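You operate a simulated robot arm through the tools that you are given. There is no shell and no other tool.

You run a simulated robot arm. Do the job below in one go: nothing can be reset, and whatever is moved stays where it is left.

Task
Prove the air stand's relief on the red-band ball, then set 0.8 bar.
Fine: pump till the relief blows at 1.2 bar, then bleed; it sits on the air stand and stays there; draw the nozzle back with the pump at rest.

It is judged by the outcome, as a careful person would: the job done as asked, and still so three seconds after it is handed in. It fails if anything else is knocked over, pushed out of place, dropped, spilled or broken.

Robot
A 6-joint arm with a two-finger gripper, fixed in place. Base frame: the origin is on the floor under the middle of its stand, x ahead of it, y to its left, z up; the work surface is at about z = 720. Units: mm, rad, N and s.
With the tool pointing down near the work surface it reaches from about 360 to 680 mm from the base axis. Its first joint turns from -1.152 to 1.152 rad. Payload 2.45 kg.
Tool frame: the origin (TCP) lies between the finger pads and is the grasp point; the fingertips stand 30 mm ahead of it; z points along the fingers, y is the line along which they close. The gripper opens to 106 mm; its body begins 79 mm behind the TCP.
Orientation is that of the tool frame in the base frame, as a unit quaternion [w, x, y, z]. With the fingers straight down and closing along the base's y, the tool's x points along the base's -x, its y along +y and its z along -z.

Tools
- The arm moves only by the tool arm_command. Its argument "plan" is a list of rows, each a list of 3 entries, a list of its own where there are three numbers: the shift along the base's x, y, z in units of 150 mm (1.0 is 150 mm), then the turn, a rotation vector about the base's x, y, z in units of 120 degrees (1.0 is 120 degrees), then the opening, from 0 (shut) to 1 (fully open). In form: [[[tx, ty, tz], [rx, ry, rz], claw], ...]. A call has 1 to 20 rows; each row is the pose to reach, as a shift and turn from the pose commanded when the call began. A call with a number of a shift or a turn outside -1 to 1 is refused whole. Rows are played at 5 a second. More than 50 mm and 0.15 rad between two rows, or a gripper value outside its range, and nothing of the call is played. A pose out of reach is approached as far as the arm can. The call stops where the force on the tool passes 60 N (or 10 N more than at its start, if that is more) or the arm is blocked; 0.2 s more then pass. The fingers move at their own pace (about 153 mm/s each) and stop on an object; they squeeze with about 44 N. The grip force told is the motor's: it shows also when the fingers shut on nothing. Time passes only in rows, and 0.2 s behind the last, so rows that repeat a pose let the fingers close. The reply holds the time, the measured pose of the TCP, the force on the tool along the base axes, the opening and the grip force, in the units named above and with some noise, with the torque about the TCP (base axes, N m) and any sound that the robot's microphone picked up, and new pictures: "views" is both (left out), scene, wrist or none.
- Cameras (640 x 400 px; columns grow to the right, rows downward): "scene" is fixed at [56.5, 412.7, 1407.8]; the picture's right is [-0.76, -0.65, 0.00], its down [-0.35, 0.41, -0.84] and it looks along [0.55, -0.64, -0.54] (base axes); focal length 276 px, centre (320, 200). "wrist" rides on the gripper at [76, -2, -106] in the tool frame; the picture's right is [0.02, 1.00, 0.00], its down [-0.78, 0.02, -0.62] and it looks along [-0.62, 0.01, 0.78] (tool axes); focal length 247 px, centre (320, 200). There is no depth. A picture from a camera that has moved, and an enlarged one, comes with that camera's place and axes in the base frame and with its lens.
- enlarge(camera, box): a new picture of the part [left, top, right, bottom] of that camera's present view, enlarged. No time passes.
- sign_off(): hands the job in; it is judged then, once.

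Nothing tells you positions but the pictures and the camera data. Unless the task says otherwise, let go and move clear before handing in.

The tools are called after "Request:" as name(argument=value, ...) on one line, values as JSON. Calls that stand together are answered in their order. arm_command: Moves the arm, as the interface text tells. Its arguments: {"type":"object","properties":{"plan":{"type":"array","items":{"type":"array"}},"views":{"type":"string","enum":["both","scene","wrist","none"]}},"required":["plan"]} The other tools are called the same way: enlarge (camera, box) takes an enlarged picture of a part of a camera's view; sign_off () hands the job in.

At the start:

```text
t: 0.0
position: [343.5, -256.3, 1210.3]
tool_rot: [0.001, 0.0, 1.0, 0.0]
ft_force: [-0.6, -0.7, -0.7]
ft_torque: [-0.02, -0.01, 0.02]
opening: 105.6
grasp_force: 0.1
```

scene: 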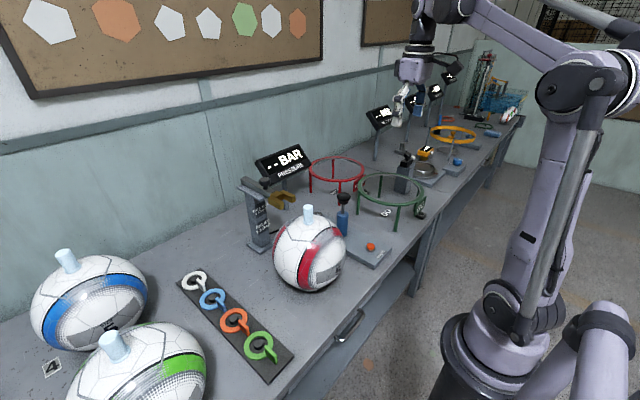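
wrist: 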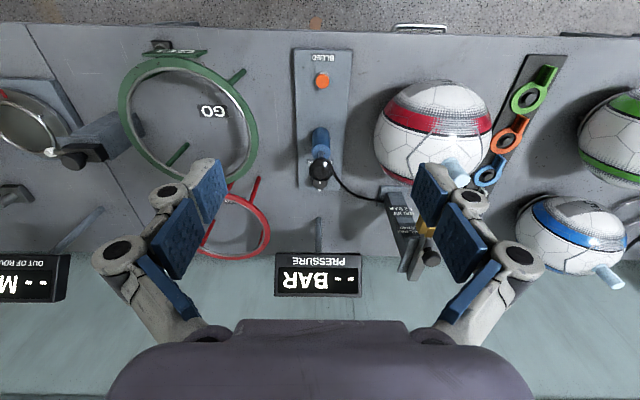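

I see a bench with a pressure stand (BAR display), a pump with a black knob, an orange bleed button, the red-band ball near the nozzle stand, and other balls further away. First I will look closer at the station before moving.

Request:
enlarge(camera="scene", box=[220, 120, 440, 300])

Request:
enlarge(camera="wrist", box=[260, 20, 560, 300])

Request:
enlarge(camera="scene", box=[230, 130, 340, 260])

Request:
enlarge(camera="wrist", box=[360, 150, 480, 290])

```text
2.22 times, centred on (330, 210) of scene
camera zoom: at [56.5, 412.7, 1407.8], right [-0.76, -0.65, 0.0], down [-0.35, 0.41, -0.84], along [0.55, -0.64, -0.54], focal length 614 px, centre (298, 178)
```

zoom: 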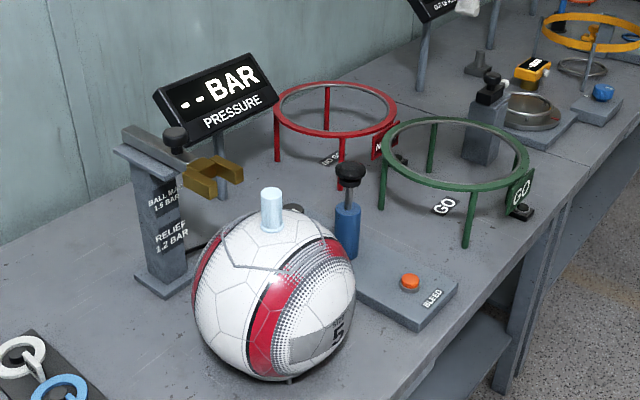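

```text
1.43 times, centred on (410, 160) of wrist
camera zoom: at [266.4, -257.6, 1316.1], right [-0.02, 1.0, 0.0], down [0.78, 0.02, 0.62], along [0.62, 0.01, -0.78], focal length 353 px, centre (191, 257)
```

zoom: 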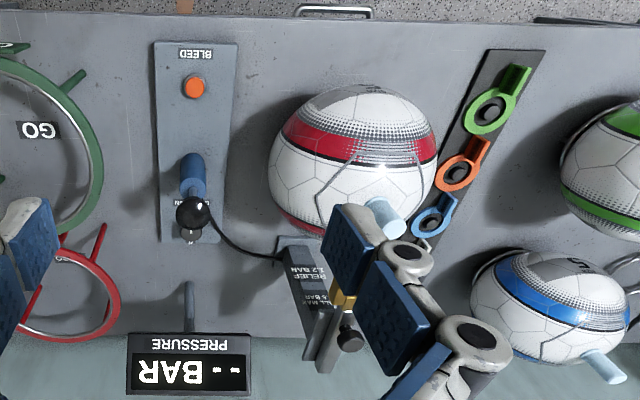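

```text
3.08 times, centred on (285, 195) of scene
camera zoom: at [56.5, 412.7, 1407.8], right [-0.76, -0.65, 0.0], down [-0.35, 0.41, -0.84], along [0.55, -0.64, -0.54], focal length 850 px, centre (428, 215)
```

zoom: 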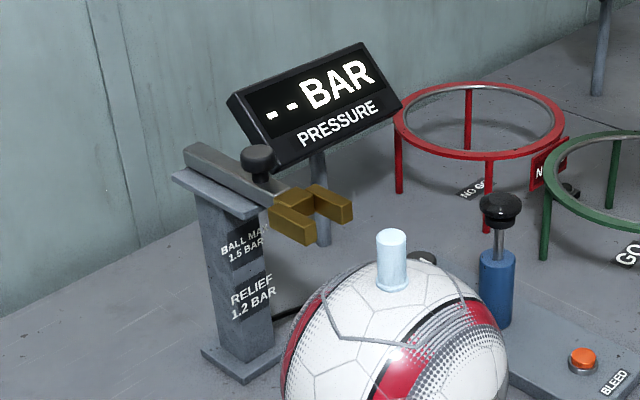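

```text
2.86 times, centred on (420, 220) of wrist
camera zoom: at [266.4, -257.6, 1316.1], right [-0.02, 1.0, 0.0], down [0.78, 0.02, 0.62], along [0.62, 0.01, -0.78], focal length 706 px, centre (34, 143)
```

zoom: 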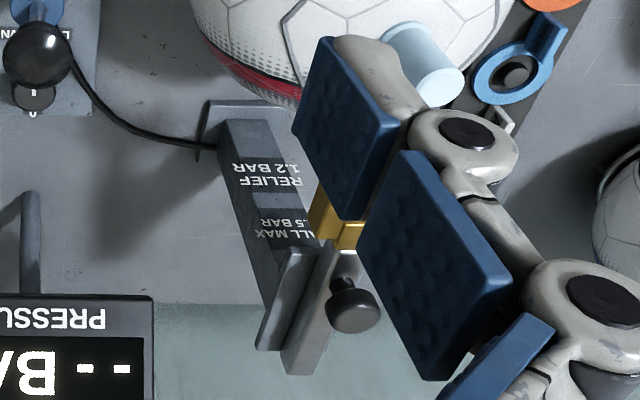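

The red ball sits with its valve stub near (479, -29, 990). The nozzle's slide is drawn back with its knob near (652, -28, 1006), the pump knob is near (521, -252, 902), and the bleed button is near (396, -253, 745). I'll move the arm left at this height for a better look at the nozzle.

Request:
arm_command(plan=[[[0, 0.3, 0], [0, 0, 0], 1], [[0, 0.6, 0], [0, 0, 0], 1], [[0, 0.9, 0], [0, 0, 0], 1], [[0, 1, 0], [0, 0, 0], 1]], views="both")

```text
t: 1.0
position: [342.6, -105.8, 1209.8]
tool_rot: [0.001, 0.0, 1.0, 0.0]
ft_force: [0.8, 0.9, 0.5]
ft_torque: [-0.03, 0.02, 0.03]
opening: 105.9
grasp_force: 0.1
camera wrist: at [265.6, -106.5, 1315.7], right [-0.02, 1.0, 0.0], down [0.78, 0.02, 0.62], along [0.62, 0.01, -0.78], focal length 247 px, centre (320, 200)
```

scene: 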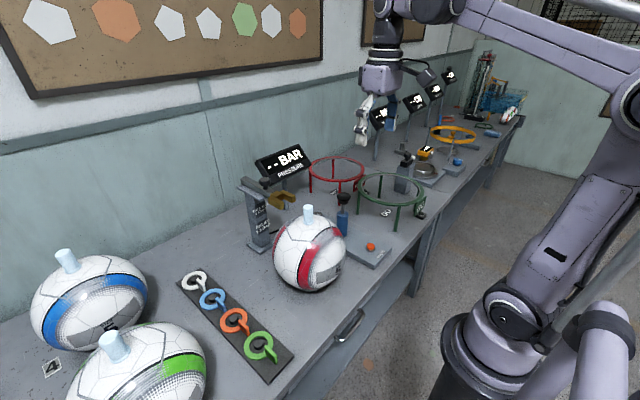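
wrist: 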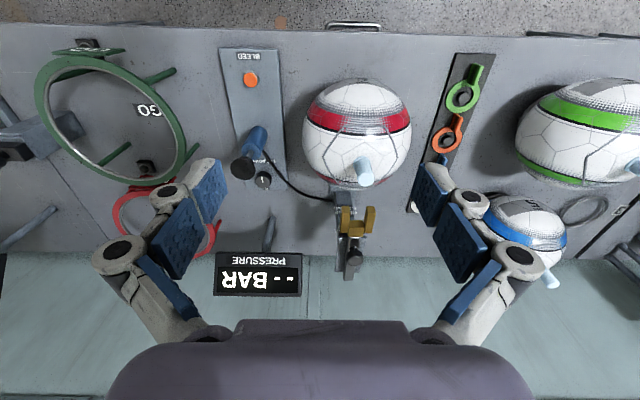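

Request:
enlarge(camera="wrist", box=[210, 40, 310, 200])

Request:
enlarge(camera="wrist", box=[290, 140, 420, 290])

Request:
enlarge(camera="scene", box=[320, 180, 410, 280])

```text
2.50 times, centred on (260, 120) of wrist
camera zoom: at [265.6, -106.5, 1315.7], right [-0.02, 1.0, 0.0], down [0.78, 0.02, 0.62], along [0.62, 0.01, -0.78], focal length 617 px, centre (470, 400)
```

zoom: 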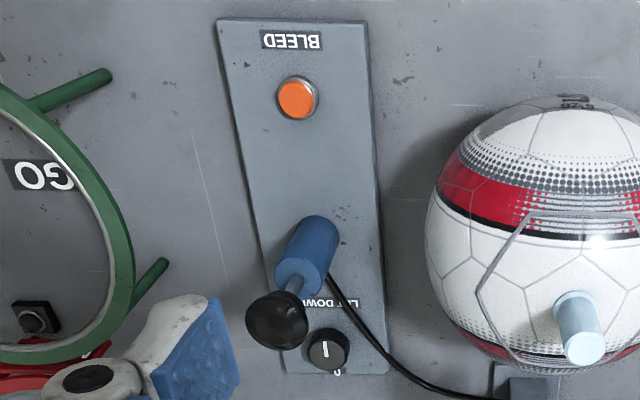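

```text
2.67 times, centred on (355, 215) of wrist
camera zoom: at [265.6, -106.5, 1315.7], right [-0.02, 1.0, 0.0], down [0.78, 0.02, 0.62], along [0.62, 0.01, -0.78], focal length 659 px, centre (227, 160)
```

zoom: 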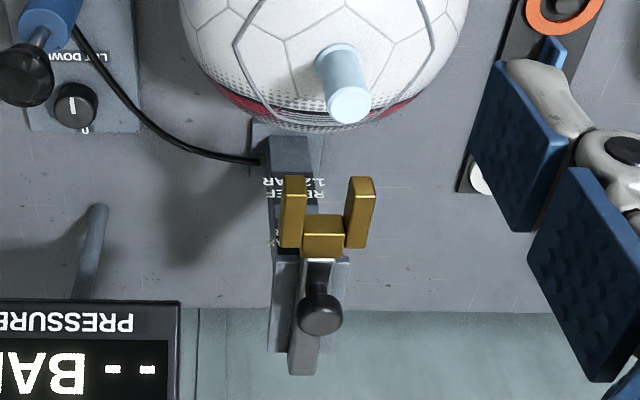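

```text
4.00 times, centred on (365, 230) of scene
camera zoom: at [56.5, 412.7, 1407.8], right [-0.76, -0.65, 0.0], down [-0.35, 0.41, -0.84], along [0.55, -0.64, -0.54], focal length 1105 px, centre (140, 80)
```

zoom: 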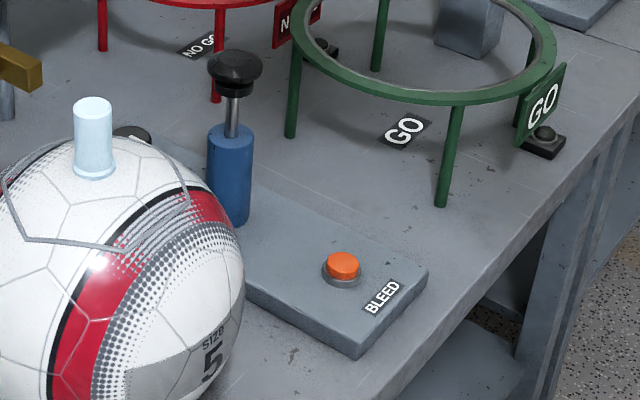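

Beside the pump there's also a dial labelled "LET DOWN". I'll move lower and closer to read the panel labels and the dial's state before touching anything.

Request:
arm_command(plan=[[[0.12, -0.14, -0.25], [0, 0, 0], 1], [[0.24, -0.28, -0.5], [0, 0, 0], 1], [[0.36, -0.42, -0.75], [0, 0, 0], 1], [[0.48, -0.56, -1.0], [0, 0, 0], 1], [[0.48, -0.56, -1.0], [0, 0, 0], 1]], views="both")

```text
t: 2.2
position: [415.7, -189.8, 1059.2]
tool_rot: [0.001, 0.0, 1.0, 0.0]
ft_force: [-0.7, 1.0, -0.9]
ft_torque: [0.01, 0.01, -0.03]
opening: 105.9
grasp_force: 0.0
camera wrist: at [338.3, -191.5, 1164.6], right [-0.02, 1.0, 0.0], down [0.78, 0.02, 0.62], along [0.62, 0.01, -0.78], focal length 247 px, centre (320, 200)
```

scene: 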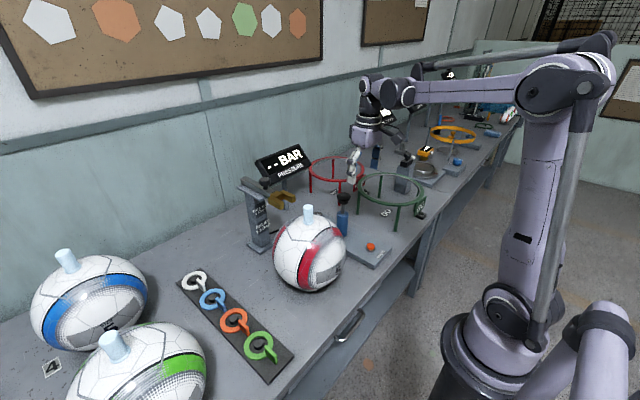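
wrist: 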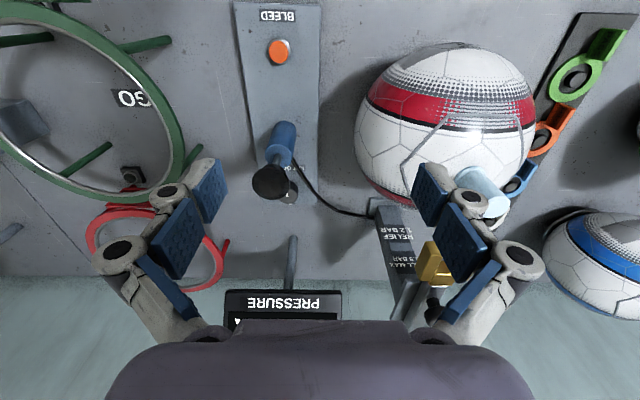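

Request:
enlarge(camera="wrist", box=[240, 120, 320, 220])

Request:
enlarge(camera="wrist", box=[360, 180, 460, 320])

```text
4.00 times, centred on (280, 170) of wrist
camera zoom: at [338.3, -191.5, 1164.6], right [-0.02, 1.0, 0.0], down [0.78, 0.02, 0.62], along [0.62, 0.01, -0.78], focal length 988 px, centre (480, 320)
```

zoom: 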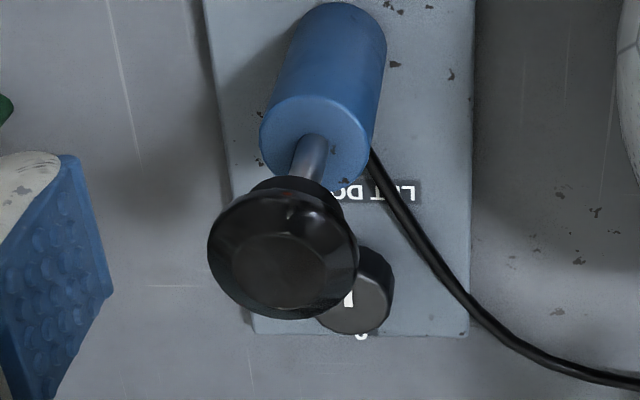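

```text
2.86 times, centred on (410, 250) of wrist
camera zoom: at [338.3, -191.5, 1164.6], right [-0.02, 1.0, 0.0], down [0.78, 0.02, 0.62], along [0.62, 0.01, -0.78], focal length 706 px, centre (63, 57)
```

zoom: 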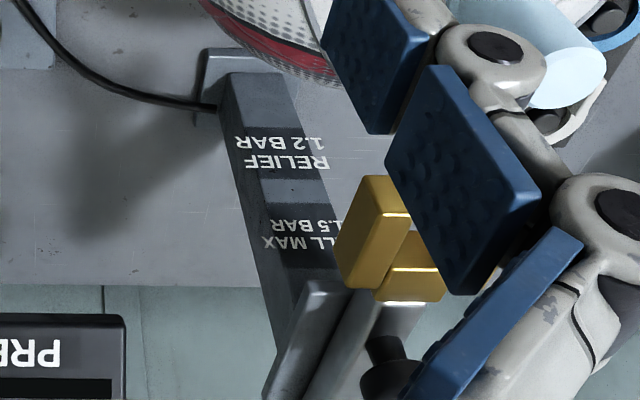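

The dial points to its "0" mark, so I'll leave it alone. Next I'll go to the nozzle slide's black knob near (652, -29, 1006), stopping above it first for a closer look.

Request:
arm_command(plan=[[[0.2, 0.2, 0.1], [0, 0, 0], 1], [[0.4, 0.4, 0.2], [0, 0, 0], 1], [[0.6, 0.6, 0.3], [0, 0, 0], 1], [[0.8, 0.8, 0.4], [0, 0, 0], 1], [[1, 1, 0.4], [0, 0, 0], 1], [[1, 1, 0.4], [0, 0, 0], 1]], views="both")

```text
t: 3.6
position: [566.5, -40.7, 1119.8]
tool_rot: [0.001, 0.0, 1.0, 0.0]
ft_force: [-0.2, 0.4, 0.1]
ft_torque: [0.01, 0.0, -0.02]
opening: 106.1
grasp_force: 0.1
camera wrist: at [488.3, -42.3, 1225.9], right [-0.02, 1.0, 0.0], down [0.78, 0.02, 0.62], along [0.62, 0.01, -0.78], focal length 247 px, centre (320, 200)
```

scene: 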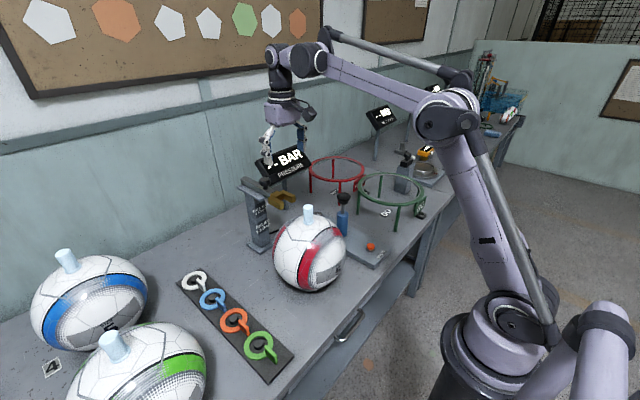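
wrist: 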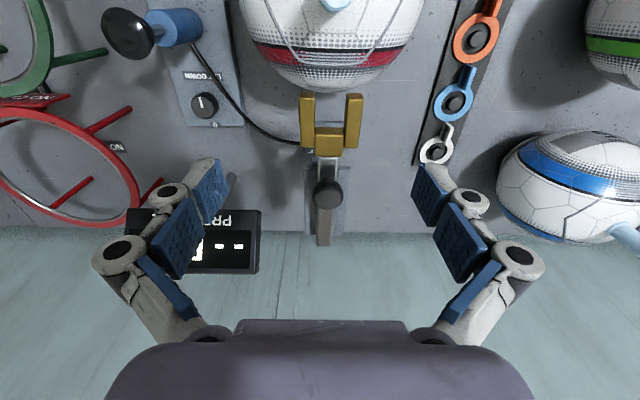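

Request:
enlarge(camera="wrist", box=[270, 60, 400, 260])

Request:
enlarge(camera="wrist", box=[170, 60, 250, 130])

```text
2.00 times, centred on (335, 160) of wrist
camera zoom: at [488.3, -42.3, 1225.9], right [-0.02, 1.0, 0.0], down [0.78, 0.02, 0.62], along [0.62, 0.01, -0.78], focal length 494 px, centre (290, 280)
```

zoom: 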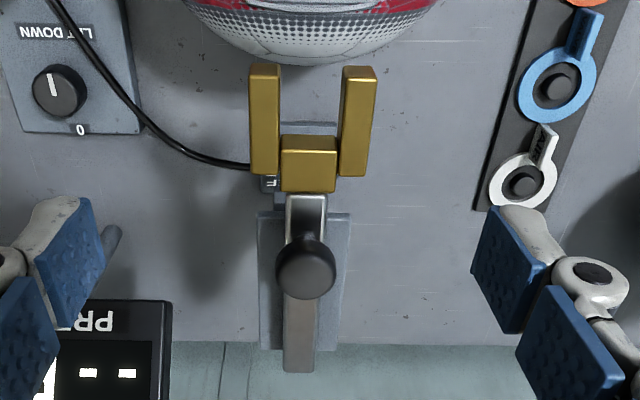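

```text
5.71 times, centred on (210, 95) of wrist
camera zoom: at [488.3, -42.3, 1225.9], right [-0.02, 1.0, 0.0], down [0.78, 0.02, 0.62], along [0.62, 0.01, -0.78], focal length 1411 px, centre (949, 800)
```

zoom: 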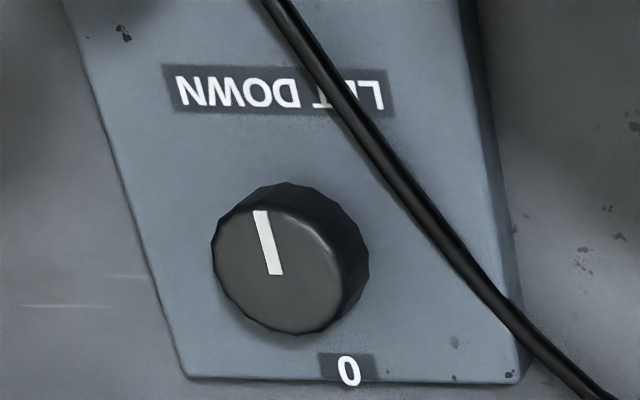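

The nozzle fork lines up with the valve along x, and the knob is centred near (651, -30, 1008). The dial's white line actually points away from its "0", so I'll watch for leakage later. Now I'll come down over the knob with open fingers.

Request:
arm_command(plan=[[[0.28, 0.03, 0], [0, 0, 0], 1], [[0.567, 0.07, 0], [0, 0, 0], 1], [[0.567, 0.07, -0.25], [0, 0, 0], 1], [[0.567, 0.07, -0.45], [0, 0, 0], 1], [[0.567, 0.07, -0.45], [0, 0, 0], 1]], views="both")

```text
t: 4.8
position: [649.9, -31.0, 1052.6]
tool_rot: [0.0, 0.001, 1.0, -0.001]
ft_force: [-0.7, 0.4, -0.1]
ft_torque: [-0.03, 0.02, 0.02]
opening: 106.1
grasp_force: 0.1
out of reach, approached as far as the arm can: row 2, 3
camera wrist: at [573.1, -32.2, 1158.2], right [-0.02, 1.0, 0.0], down [0.78, 0.02, 0.62], along [0.62, 0.01, -0.78], focal length 247 px, centre (320, 200)
```

scene: 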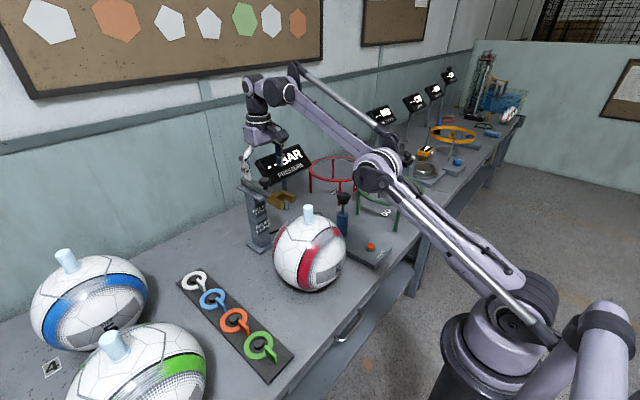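
wrist: 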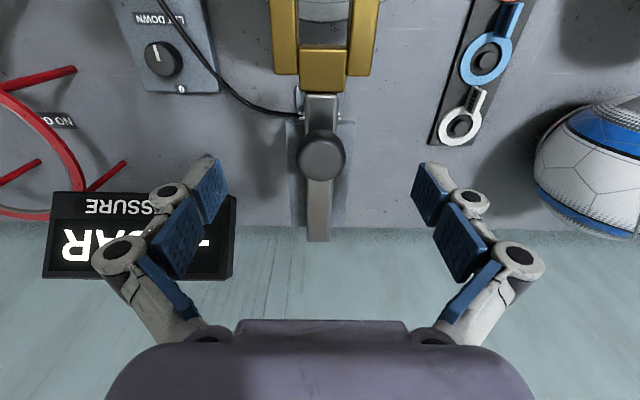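

The knob sits centred between the fingers at about (651, -30.5). I'll lower to grip the cap and close.

Request:
arm_command(plan=[[[0, 0, -0.12], [0, 0, 0], 1], [[0, 0, -0.23], [0, 0, 0], 1], [[0, 0, -0.23], [0, 0, 0], 0.2], [[0, 0, -0.23], [0, 0, 0], 0.2], [[0, 0, -0.23], [0, 0, 0], 0.2]], views="both")

```text
t: 6.0
position: [650.0, -30.2, 1018.2]
tool_rot: [0.001, -0.001, 1.0, 0.0]
ft_force: [-0.4, -0.4, 8.4]
ft_torque: [-0.05, -0.25, 0.0]
opening: 32.5
grasp_force: 44.5
camera wrist: at [573.6, -31.7, 1124.3], right [-0.02, 1.0, 0.0], down [0.78, 0.02, 0.62], along [0.62, 0.01, -0.78], focal length 247 px, centre (320, 200)
```

scene: 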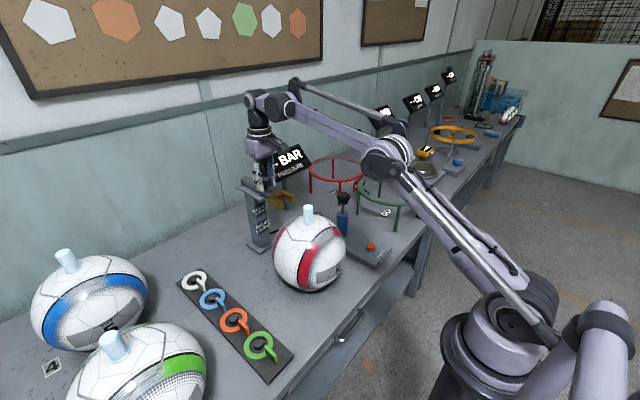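
wrist: 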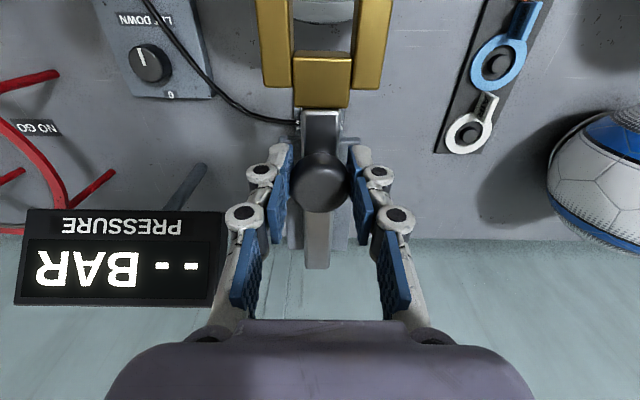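

I hold the knob (32.5 mm wide). Now I'll slide the nozzle toward the valve, 50 mm first, and check.

Request:
arm_command(plan=[[[-0.07, 0, 0.01], [0, 0, 0], 0.2], [[-0.14, 0, 0.01], [0, 0, 0], 0.2], [[-0.21, 0, 0.01], [0, 0, 0], 0.2], [[-0.28, 0, 0.01], [0, 0, 0], 0.2], [[-0.33, 0, 0.01], [0, 0, 0], 0.2]], views="both")

```text
t: 7.2
position: [600.9, -29.6, 1018.4]
tool_rot: [0.0, 0.0, 1.0, 0.0]
ft_force: [0.6, -0.5, -28.7]
ft_torque: [-0.08, -0.38, -0.06]
opening: 32.6
grasp_force: 44.7
camera wrist: at [523.9, -31.7, 1124.4], right [-0.02, 1.0, 0.0], down [0.78, 0.02, 0.62], along [0.62, 0.01, -0.78], focal length 247 px, centre (320, 200)
```

scene: 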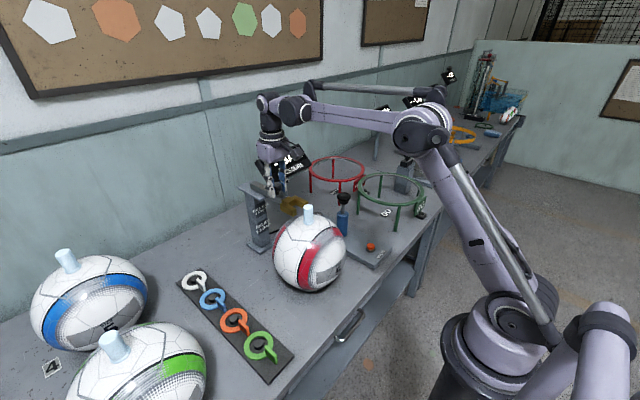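
wrist: 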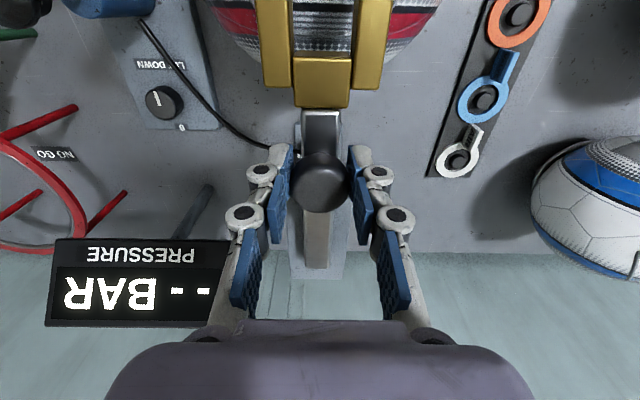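

The slide moves freely; the upward tug came from my small lift, so I'll take that out. I'll move on 18 mm more and watch for the display to come alive.

Request:
arm_command(plan=[[[-0.03, 0, -0.007], [0, 0, 0], 0.2], [[-0.06, 0, -0.007], [0, 0, 0], 0.2], [[-0.09, 0, -0.007], [0, 0, 0], 0.2], [[-0.12, 0, -0.007], [0, 0, 0], 0.2]], views="both")

Request:
enlarge(camera="scene", box=[230, 130, 350, 260])

```text
t: 8.2
position: [582.8, -30.0, 1018.3]
tool_rot: [0.002, 0.0, 1.0, 0.0]
ft_force: [0.8, -4.5, -14.3]
ft_torque: [-0.11, 0.21, 0.02]
opening: 32.2
grasp_force: 45.1
camera wrist: at [505.7, -31.5, 1124.5], right [-0.02, 1.0, 0.0], down [0.78, 0.02, 0.62], along [0.62, 0.01, -0.78], focal length 247 px, centre (320, 200)
```

scene: 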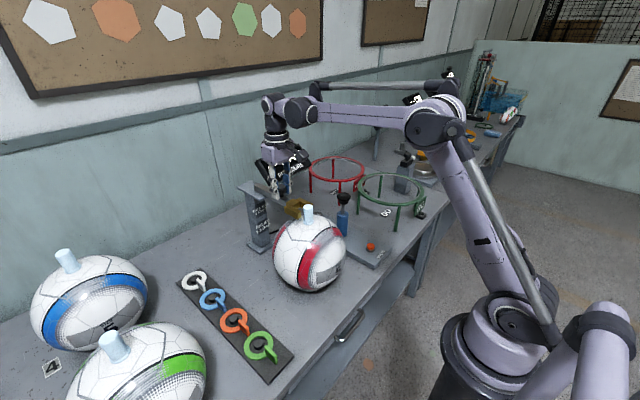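
wrist: 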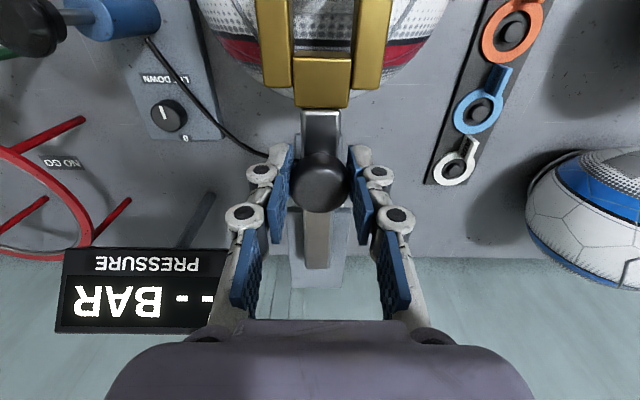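

```text
3.08 times, centred on (290, 195) of scene
camera zoom: at [56.8, 412.5, 1407.8], right [-0.76, -0.65, 0.0], down [-0.35, 0.41, -0.84], along [0.55, -0.64, -0.54], focal length 850 px, centre (412, 215)
```

zoom: 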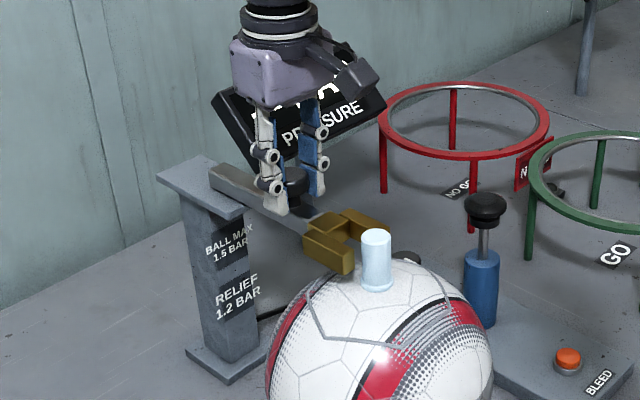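

The prong tips are just behind the valve stub and heading to straddle it. I'll carry on 21 mm in small steps with the force guard.

Request:
arm_command(plan=[[[-0.03, 0, -0.004], [0, 0, 0], 0.2], [[-0.06, 0, -0.004], [0, 0, 0], 0.2], [[-0.09, 0, -0.004], [0, 0, 0], 0.2], [[-0.12, 0, -0.004], [0, 0, 0], 0.2], [[-0.14, 0, -0.004], [0, 0, 0], 0.2]], views="both")

Request:
enlarge(camera="scene", box=[230, 130, 350, 260])

```text
t: 9.4
position: [561.8, -29.2, 1019.4]
tool_rot: [0.001, 0.0, 1.0, -0.001]
ft_force: [0.8, -8.5, 15.6]
ft_torque: [-0.17, 0.33, -0.06]
opening: 32.6
grasp_force: 45.3
camera wrist: at [484.4, -31.5, 1124.4], right [-0.02, 1.0, 0.0], down [0.78, 0.02, 0.62], along [0.62, 0.01, -0.78], focal length 247 px, centre (320, 200)
```

scene: 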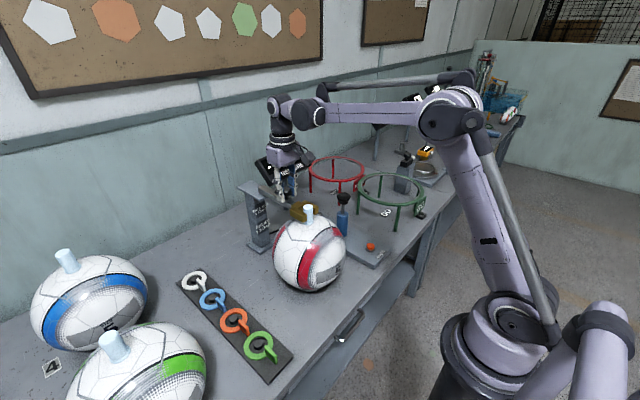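
wrist: 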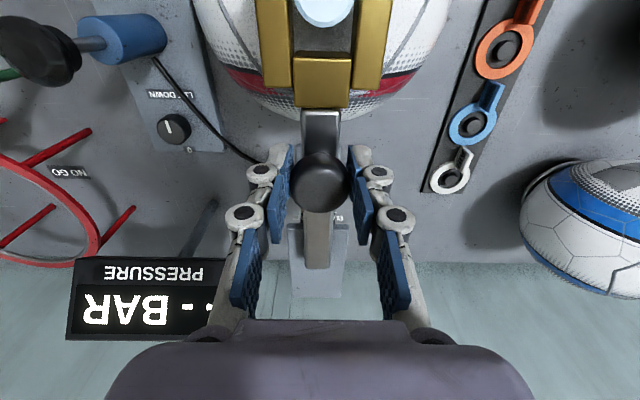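

```text
3.08 times, centred on (290, 195) of scene
camera zoom: at [56.2, 412.5, 1407.9], right [-0.76, -0.65, 0.0], down [-0.35, 0.41, -0.84], along [0.55, -0.64, -0.54], focal length 850 px, centre (412, 215)
```

zoom: 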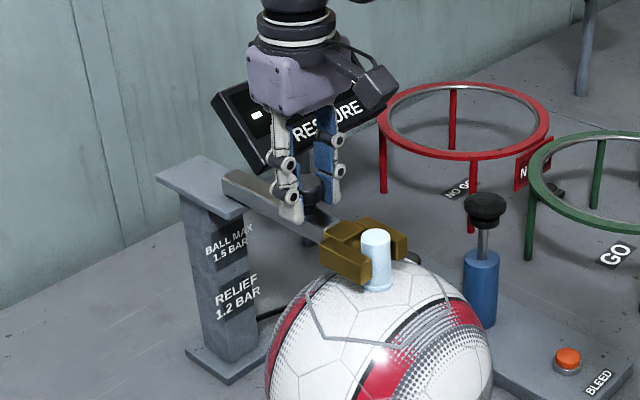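

Request:
enlarge(camera="wrist", box=[240, 0, 410, 110])

```text
3.64 times, centred on (325, 55) of wrist
camera zoom: at [484.4, -31.5, 1124.4], right [-0.02, 1.0, 0.0], down [0.78, 0.02, 0.62], along [0.62, 0.01, -0.78], focal length 898 px, centre (302, 727)
```

zoom: 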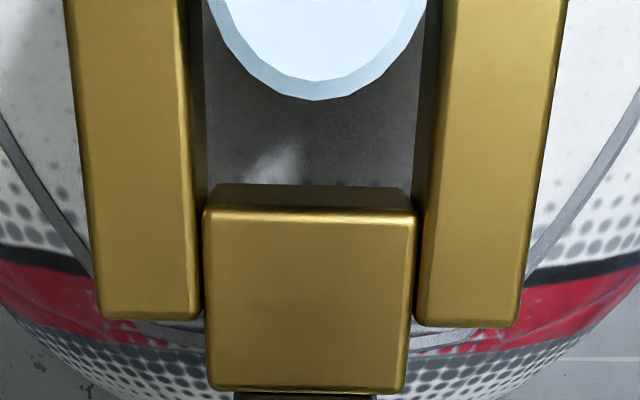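

The valve is inside the fork mouth with about 12 mm to go to the crotch. I'll creep forward in 3 mm steps.

Request:
arm_command(plan=[[[-0.02, -0.002, 0.003], [0, 0, 0], 0.2], [[-0.04, -0.002, 0.003], [0, 0, 0], 0.2], [[-0.06, -0.002, 0.003], [0, 0, 0], 0.2]], views="both")

Request:
enlarge(camera="scene", box=[230, 130, 350, 260])

Request:
enlarge(camera="wrist", box=[240, 0, 410, 110])

```text
t: 10.2
position: [552.6, -29.6, 1018.4]
tool_rot: [0.001, -0.001, 1.0, 0.0]
ft_force: [0.7, -8.6, 7.6]
ft_torque: [-0.21, -0.17, -0.1]
opening: 32.5
grasp_force: 45.4
camera wrist: at [475.6, -31.6, 1124.3], right [-0.02, 1.0, 0.0], down [0.78, 0.02, 0.62], along [0.62, 0.01, -0.78], focal length 247 px, centre (320, 200)
```

scene: 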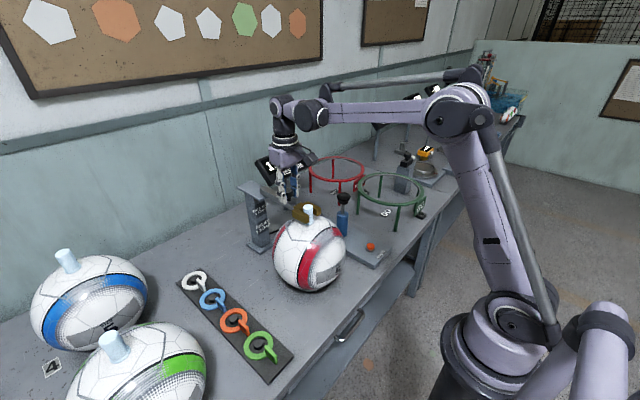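
wrist: 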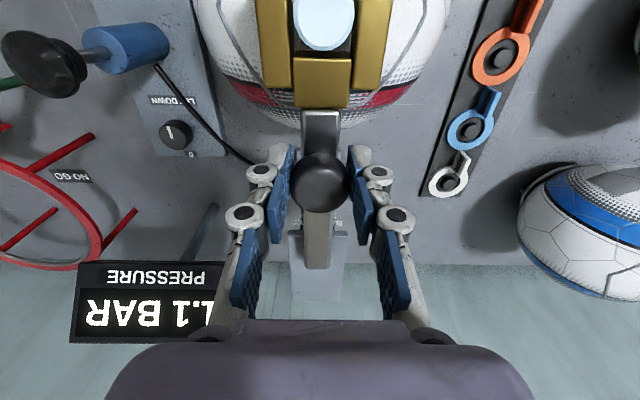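

```text
3.08 times, centred on (290, 195) of scene
camera zoom: at [56.4, 412.4, 1407.9], right [-0.76, -0.65, 0.0], down [-0.35, 0.41, -0.84], along [0.55, -0.64, -0.54], focal length 850 px, centre (412, 215)
```

zoom: 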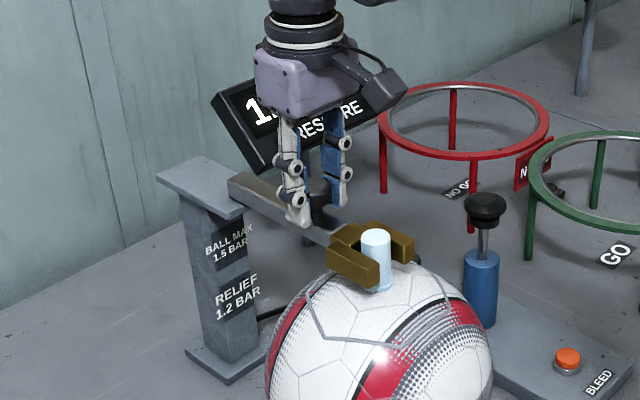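

```text
3.64 times, centred on (325, 55) of wrist
camera zoom: at [475.6, -31.6, 1124.3], right [-0.02, 1.0, 0.0], down [0.78, 0.02, 0.62], along [0.62, 0.01, -0.78], focal length 898 px, centre (302, 727)
```

zoom: 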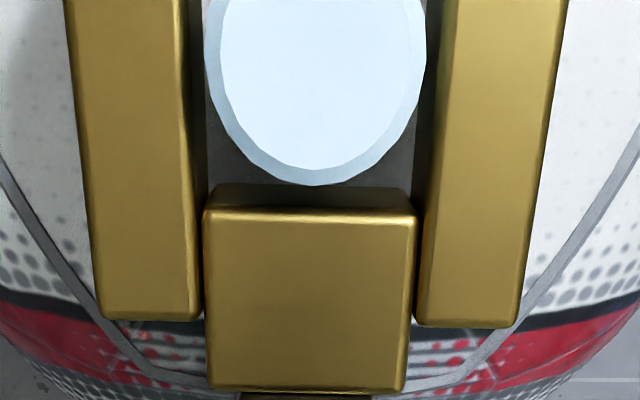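

The display now reads 1.1 BAR, so the nozzle is connected. I'll nudge it 1.5 mm more so it seats well, then check forces.

Request:
arm_command(plan=[[[-0.005, -0.002, -0.003], [0, 0, 0], 0.2], [[-0.01, -0.003, -0.003], [0, 0, 0], 0.2]], views="both")

Request:
enlarge(camera="wrist", box=[70, 250, 250, 350])

```text
t: 10.8
position: [551.4, -30.6, 1018.0]
tool_rot: [0.001, -0.001, 1.0, 0.001]
ft_force: [2.0, -6.3, 16.0]
ft_torque: [-0.18, -0.23, -0.11]
opening: 33.0
grasp_force: 44.8
camera wrist: at [473.8, -31.8, 1124.3], right [-0.02, 1.0, 0.0], down [0.78, 0.02, 0.62], along [0.62, 0.01, -0.78], focal length 247 px, centre (320, 200)
```

scene: 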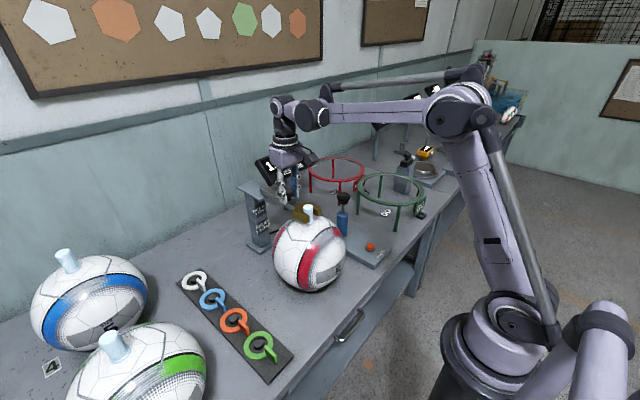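
wrist: 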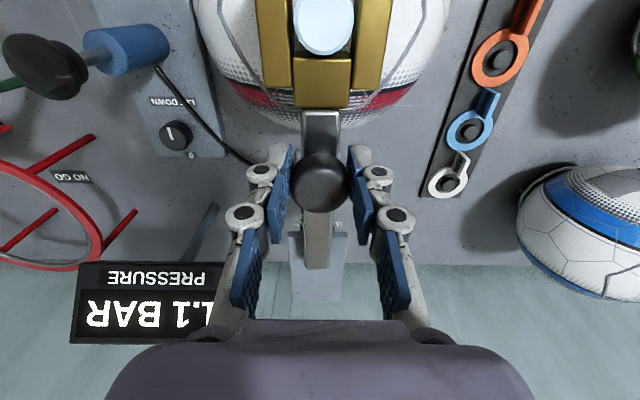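

```text
3.56 times, centred on (160, 300) of wrist
camera zoom: at [473.8, -31.8, 1124.3], right [-0.02, 1.0, 0.0], down [0.78, 0.02, 0.62], along [0.62, 0.01, -0.78], focal length 878 px, centre (889, -156)
```

zoom: 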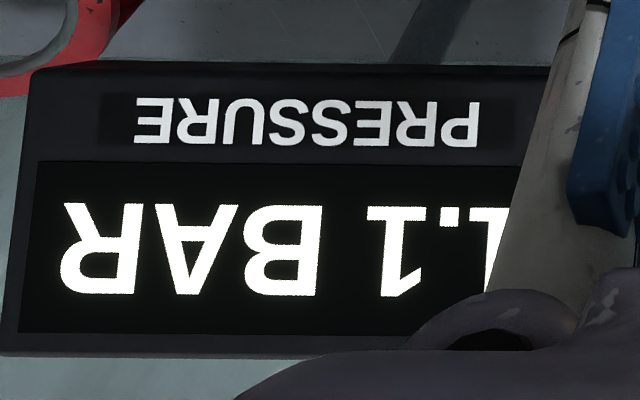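

The nozzle is seated and the display holds 1.1 bar. I'll open the fingers and rise clear of the knob.

Request:
arm_command(plan=[[[0, 0, 0], [0, 0, 0], 0.6], [[0, 0, 0], [0, 0, 0], 0.6], [[0, 0, 0.2], [0, 0, 0], 0.6], [[0, 0, 0.5], [0, 0, 0], 0.6], [[0, 0, 0.7], [0, 0, 0], 0.6]], views="both")

```text
t: 12.0
position: [552.1, -31.6, 1124.1]
tool_rot: [0.001, 0.0, 1.0, 0.001]
ft_force: [0.5, 0.2, 0.5]
ft_torque: [0.01, 0.04, 0.04]
opening: 63.8
grasp_force: 0.0
camera wrist: at [474.1, -32.7, 1229.6], right [-0.02, 1.0, 0.0], down [0.78, 0.02, 0.62], along [0.62, 0.01, -0.78], focal length 247 px, centre (320, 200)
```

scene: 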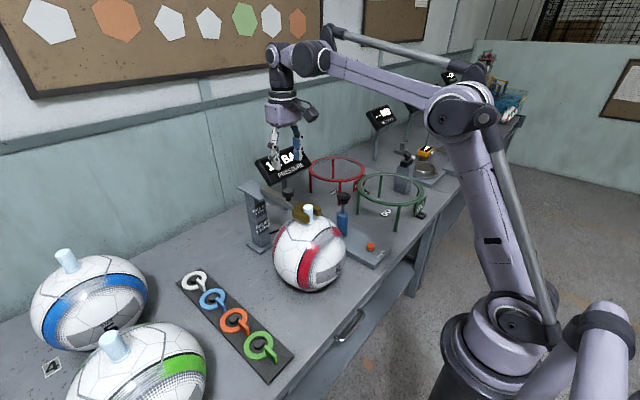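
wrist: 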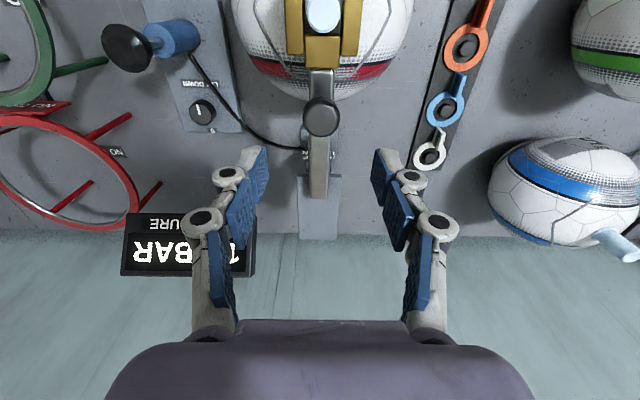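

The nozzle stays engaged and the display still shows 1.1 bar. Next I'll move over to the pump knob near (521, -252).

Request:
arm_command(plan=[[[-0.05, -0.3, 0], [0, 0, 0], 1], [[-0.1, -0.6, 0], [0, 0, 0], 1], [[-0.15, -0.9, 0], [0, 0, 0], 1], [[-0.2, -1, 0], [0, 0, 0], 1], [[-0.2, -1, 0], [0, 0, 0], 1]], views="none")

Request:
arm_command(plan=[[[0, -0.25, -0.1], [0, 0, 0], 1], [[0, -0.47, -0.3], [0, 0, 0], 1], [[0, -0.47, -0.6], [0, 0, 0], 1], [[0, -0.47, -0.8], [0, 0, 0], 1], [[0, -0.47, -0.8], [0, 0, 0], 1]], views="both")

```text
t: 13.2
position: [521.4, -180.7, 1122.7]
tool_rot: [0.0, -0.001, 1.0, 0.0]
ft_force: [1.0, -0.8, -0.3]
ft_torque: [-0.02, -0.02, 0.0]
opening: 106.2
grasp_force: 0.1
```

```text
t: 14.4
position: [521.7, -249.7, 1003.4]
tool_rot: [0.001, -0.001, 1.0, 0.0]
ft_force: [0.5, 0.0, 0.4]
ft_torque: [-0.01, 0.0, 0.01]
opening: 106.0
grasp_force: 0.0
camera wrist: at [445.2, -251.8, 1108.8], right [-0.02, 1.0, 0.0], down [0.78, 0.02, 0.62], along [0.62, 0.01, -0.78], focal length 247 px, centre (320, 200)
```

scene: 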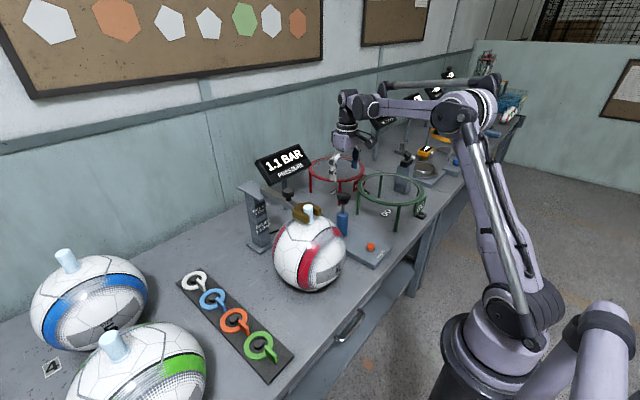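
wrist: 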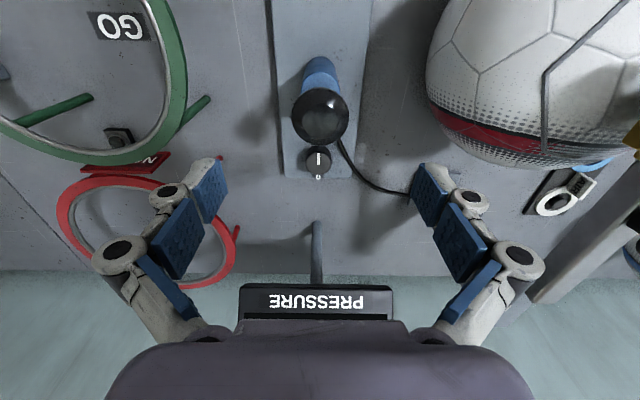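

The display reads 1.1 BAR clearly, and the pump knob lies under the tool at about (519, -251, 903). I'll lower around it with a moderate opening and grip it.

Request:
arm_command(plan=[[[-0.015, 0, 0], [0, 0, 0], 0.75], [[-0.015, 0, -0.3], [0, 0, 0], 0.75], [[-0.015, 0, -0.5], [0, 0, 0], 0.75], [[-0.015, 0, -0.58], [0, 0, 0], 0.75], [[-0.015, 0, -0.58], [0, 0, 0], 0.75]], views="both")

Request:
enlarge(camera="scene", box=[250, 120, 410, 270])

```text
t: 15.6
position: [518.9, -250.7, 916.1]
tool_rot: [0.0, -0.001, 1.0, 0.0]
ft_force: [1.5, 0.0, 0.1]
ft_torque: [0.01, 0.0, 0.01]
opening: 79.6
grasp_force: 0.0
camera wrist: at [442.3, -252.2, 1021.5], right [-0.02, 1.0, 0.0], down [0.78, 0.02, 0.62], along [0.62, 0.01, -0.78], focal length 247 px, centre (320, 200)
```

scene: 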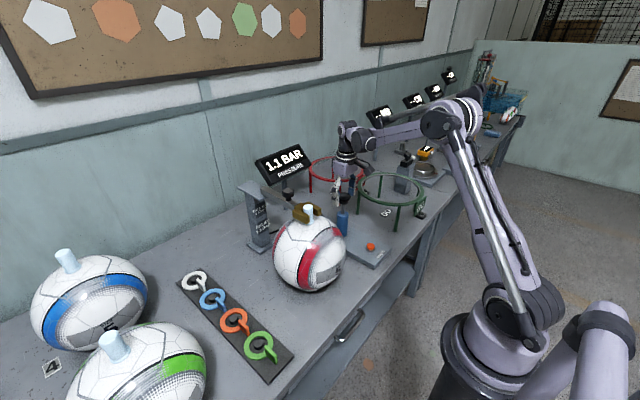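
wrist: 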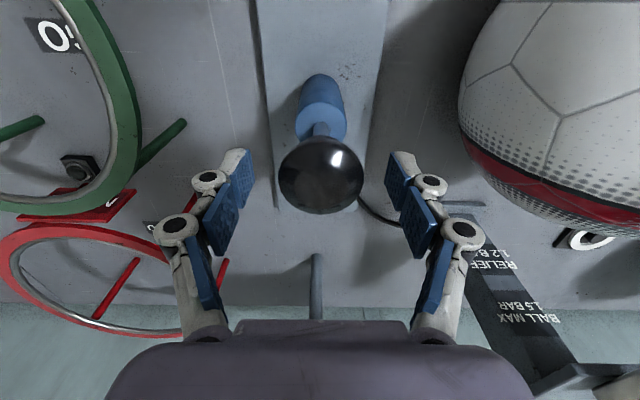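

```text
2.67 times, centred on (330, 195) of scene
camera zoom: at [56.5, 412.7, 1407.8], right [-0.76, -0.65, 0.0], down [-0.35, 0.41, -0.84], along [0.55, -0.64, -0.54], focal length 737 px, centre (293, 213)
```

zoom: 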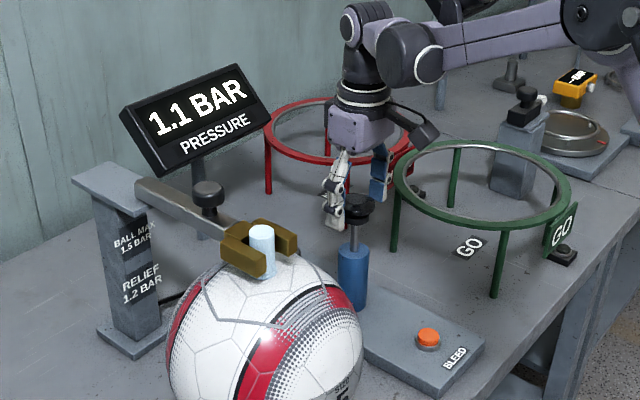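

The knob is centred between the pads. I'll close on it.

Request:
arm_command(plan=[[[0, 0, 0], [0, 0, 0], 0.3], [[0, 0, 0], [0, 0, 0], 0.3], [[0, 0, 0], [0, 0, 0], 0.3]], views="scene")

```text
t: 16.4
position: [519.4, -249.5, 916.3]
tool_rot: [0.001, -0.001, 1.0, 0.0]
ft_force: [-1.1, 4.4, 1.8]
ft_torque: [0.09, 0.07, 0.01]
opening: 45.8
grasp_force: 44.5
```

scene: 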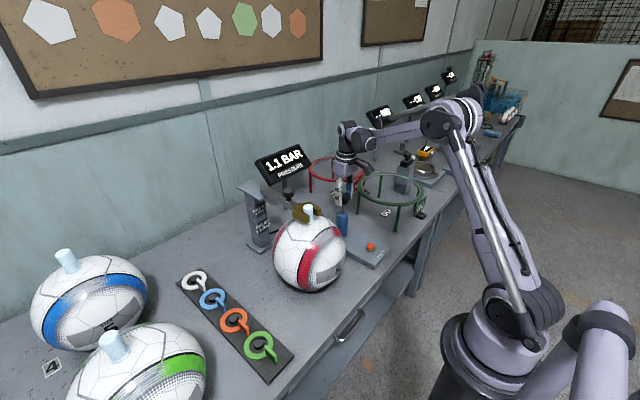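

I hold the pump knob (46 mm). I'll try a short downward stroke of 20 mm to feel the resistance and see the reading.

Request:
arm_command(plan=[[[0, 0, -0.045], [0, 0, 0], 0.3], [[0, 0, -0.09], [0, 0, 0], 0.3], [[0, 0, -0.135], [0, 0, 0], 0.3]], views="scene")

Request:
enlarge(camera="scene", box=[250, 120, 410, 270])

```text
t: 17.2
position: [518.5, -249.6, 895.2]
tool_rot: [0.002, -0.001, 1.0, 0.0]
ft_force: [3.4, 5.4, 5.6]
ft_torque: [0.02, 0.31, -0.01]
opening: 46.0
grasp_force: 44.5
```

scene: 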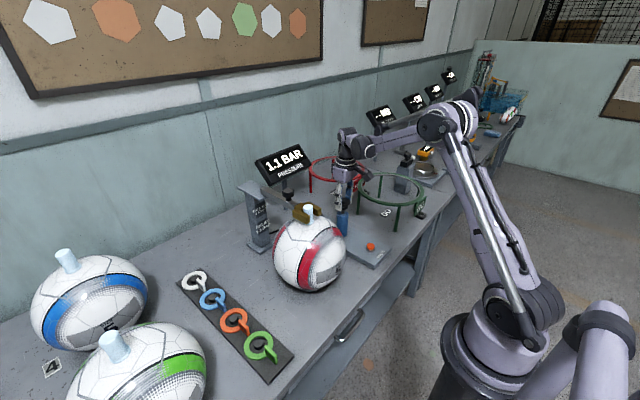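

```text
2.67 times, centred on (330, 195) of scene
camera zoom: at [56.5, 412.9, 1407.7], right [-0.76, -0.65, 0.0], down [-0.35, 0.41, -0.84], along [0.55, -0.64, -0.54], focal length 737 px, centre (293, 213)
```

zoom: 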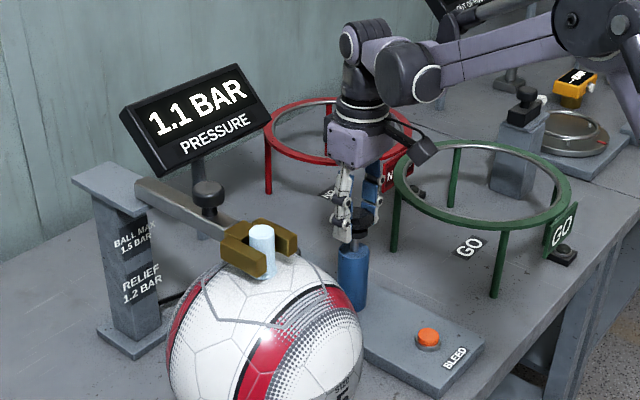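

Low resistance so far and still 1.1 bar. I'll continue the stroke downward in small steps.

Request:
arm_command(plan=[[[0, 0, -0.04], [0, 0, 0], 0.3], [[0, 0, -0.08], [0, 0, 0], 0.3], [[0, 0, -0.11], [0, 0, 0], 0.3]], views="scene")

Request:
enlarge(camera="scene", box=[250, 120, 410, 270])

```text
t: 18.0
position: [518.7, -250.3, 879.2]
tool_rot: [0.001, 0.0, 1.0, 0.0]
ft_force: [2.2, 8.5, 7.1]
ft_torque: [0.22, -0.13, 0.04]
opening: 46.1
grasp_force: 45.0
```

scene: 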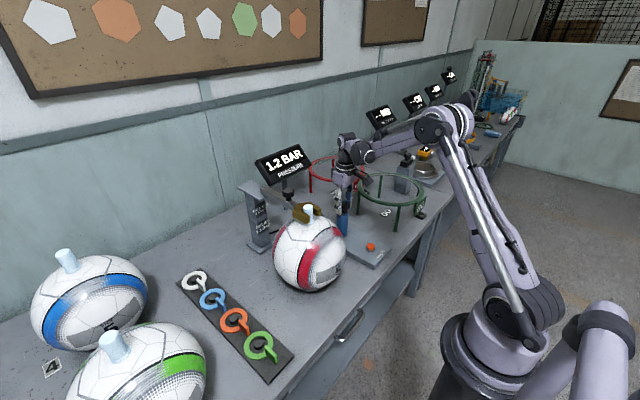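

```text
2.67 times, centred on (330, 195) of scene
camera zoom: at [56.4, 412.9, 1407.7], right [-0.76, -0.65, 0.0], down [-0.35, 0.41, -0.84], along [0.55, -0.64, -0.54], focal length 737 px, centre (293, 213)
```

zoom: 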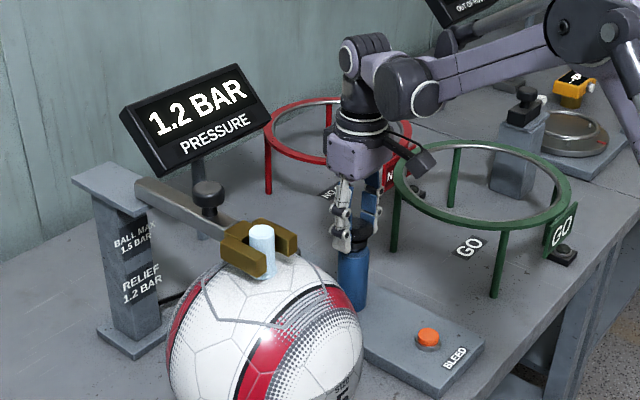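

Now it reads 1.2 bar, without a relief sound yet. I'll finish this stroke with a few more millimetres, watching the force.

Request:
arm_command(plan=[[[0, 0, -0.02], [0, 0, 0], 0.3], [[0, 0, -0.04], [0, 0, 0], 0.3], [[0, 0, -0.04], [0, 0, 0], 0.3]], views="scene")

Request:
enlarge(camera="scene", box=[250, 120, 410, 270])

```text
t: 18.8
position: [518.9, -249.3, 875.4]
tool_rot: [0.002, -0.001, 1.0, 0.001]
ft_force: [1.2, 12.1, 33.4]
ft_torque: [0.2, -0.09, 0.02]
opening: 45.9
grasp_force: 45.2
```

scene: 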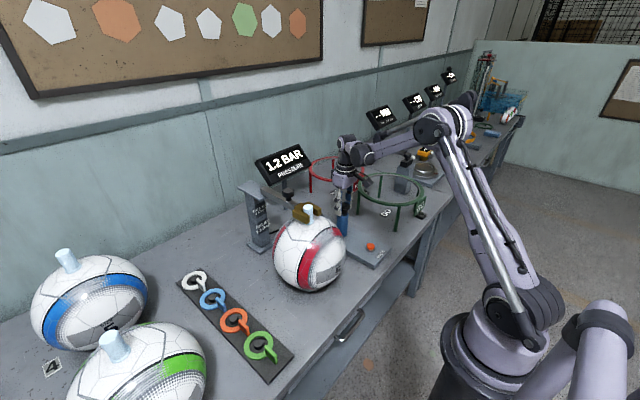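

```text
2.67 times, centred on (330, 195) of scene
camera zoom: at [55.9, 413.2, 1407.6], right [-0.76, -0.65, 0.0], down [-0.35, 0.41, -0.84], along [0.55, -0.64, -0.54], focal length 737 px, centre (293, 213)
```

zoom: 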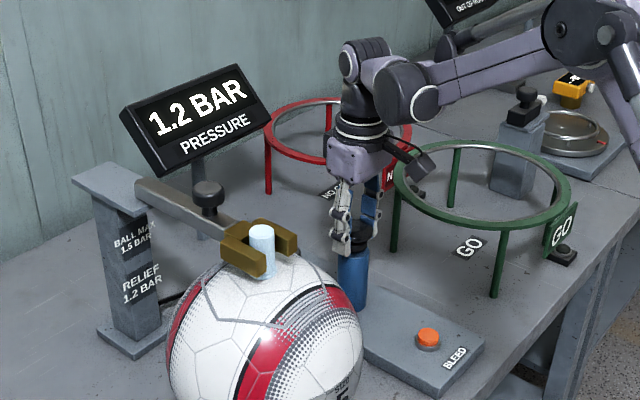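

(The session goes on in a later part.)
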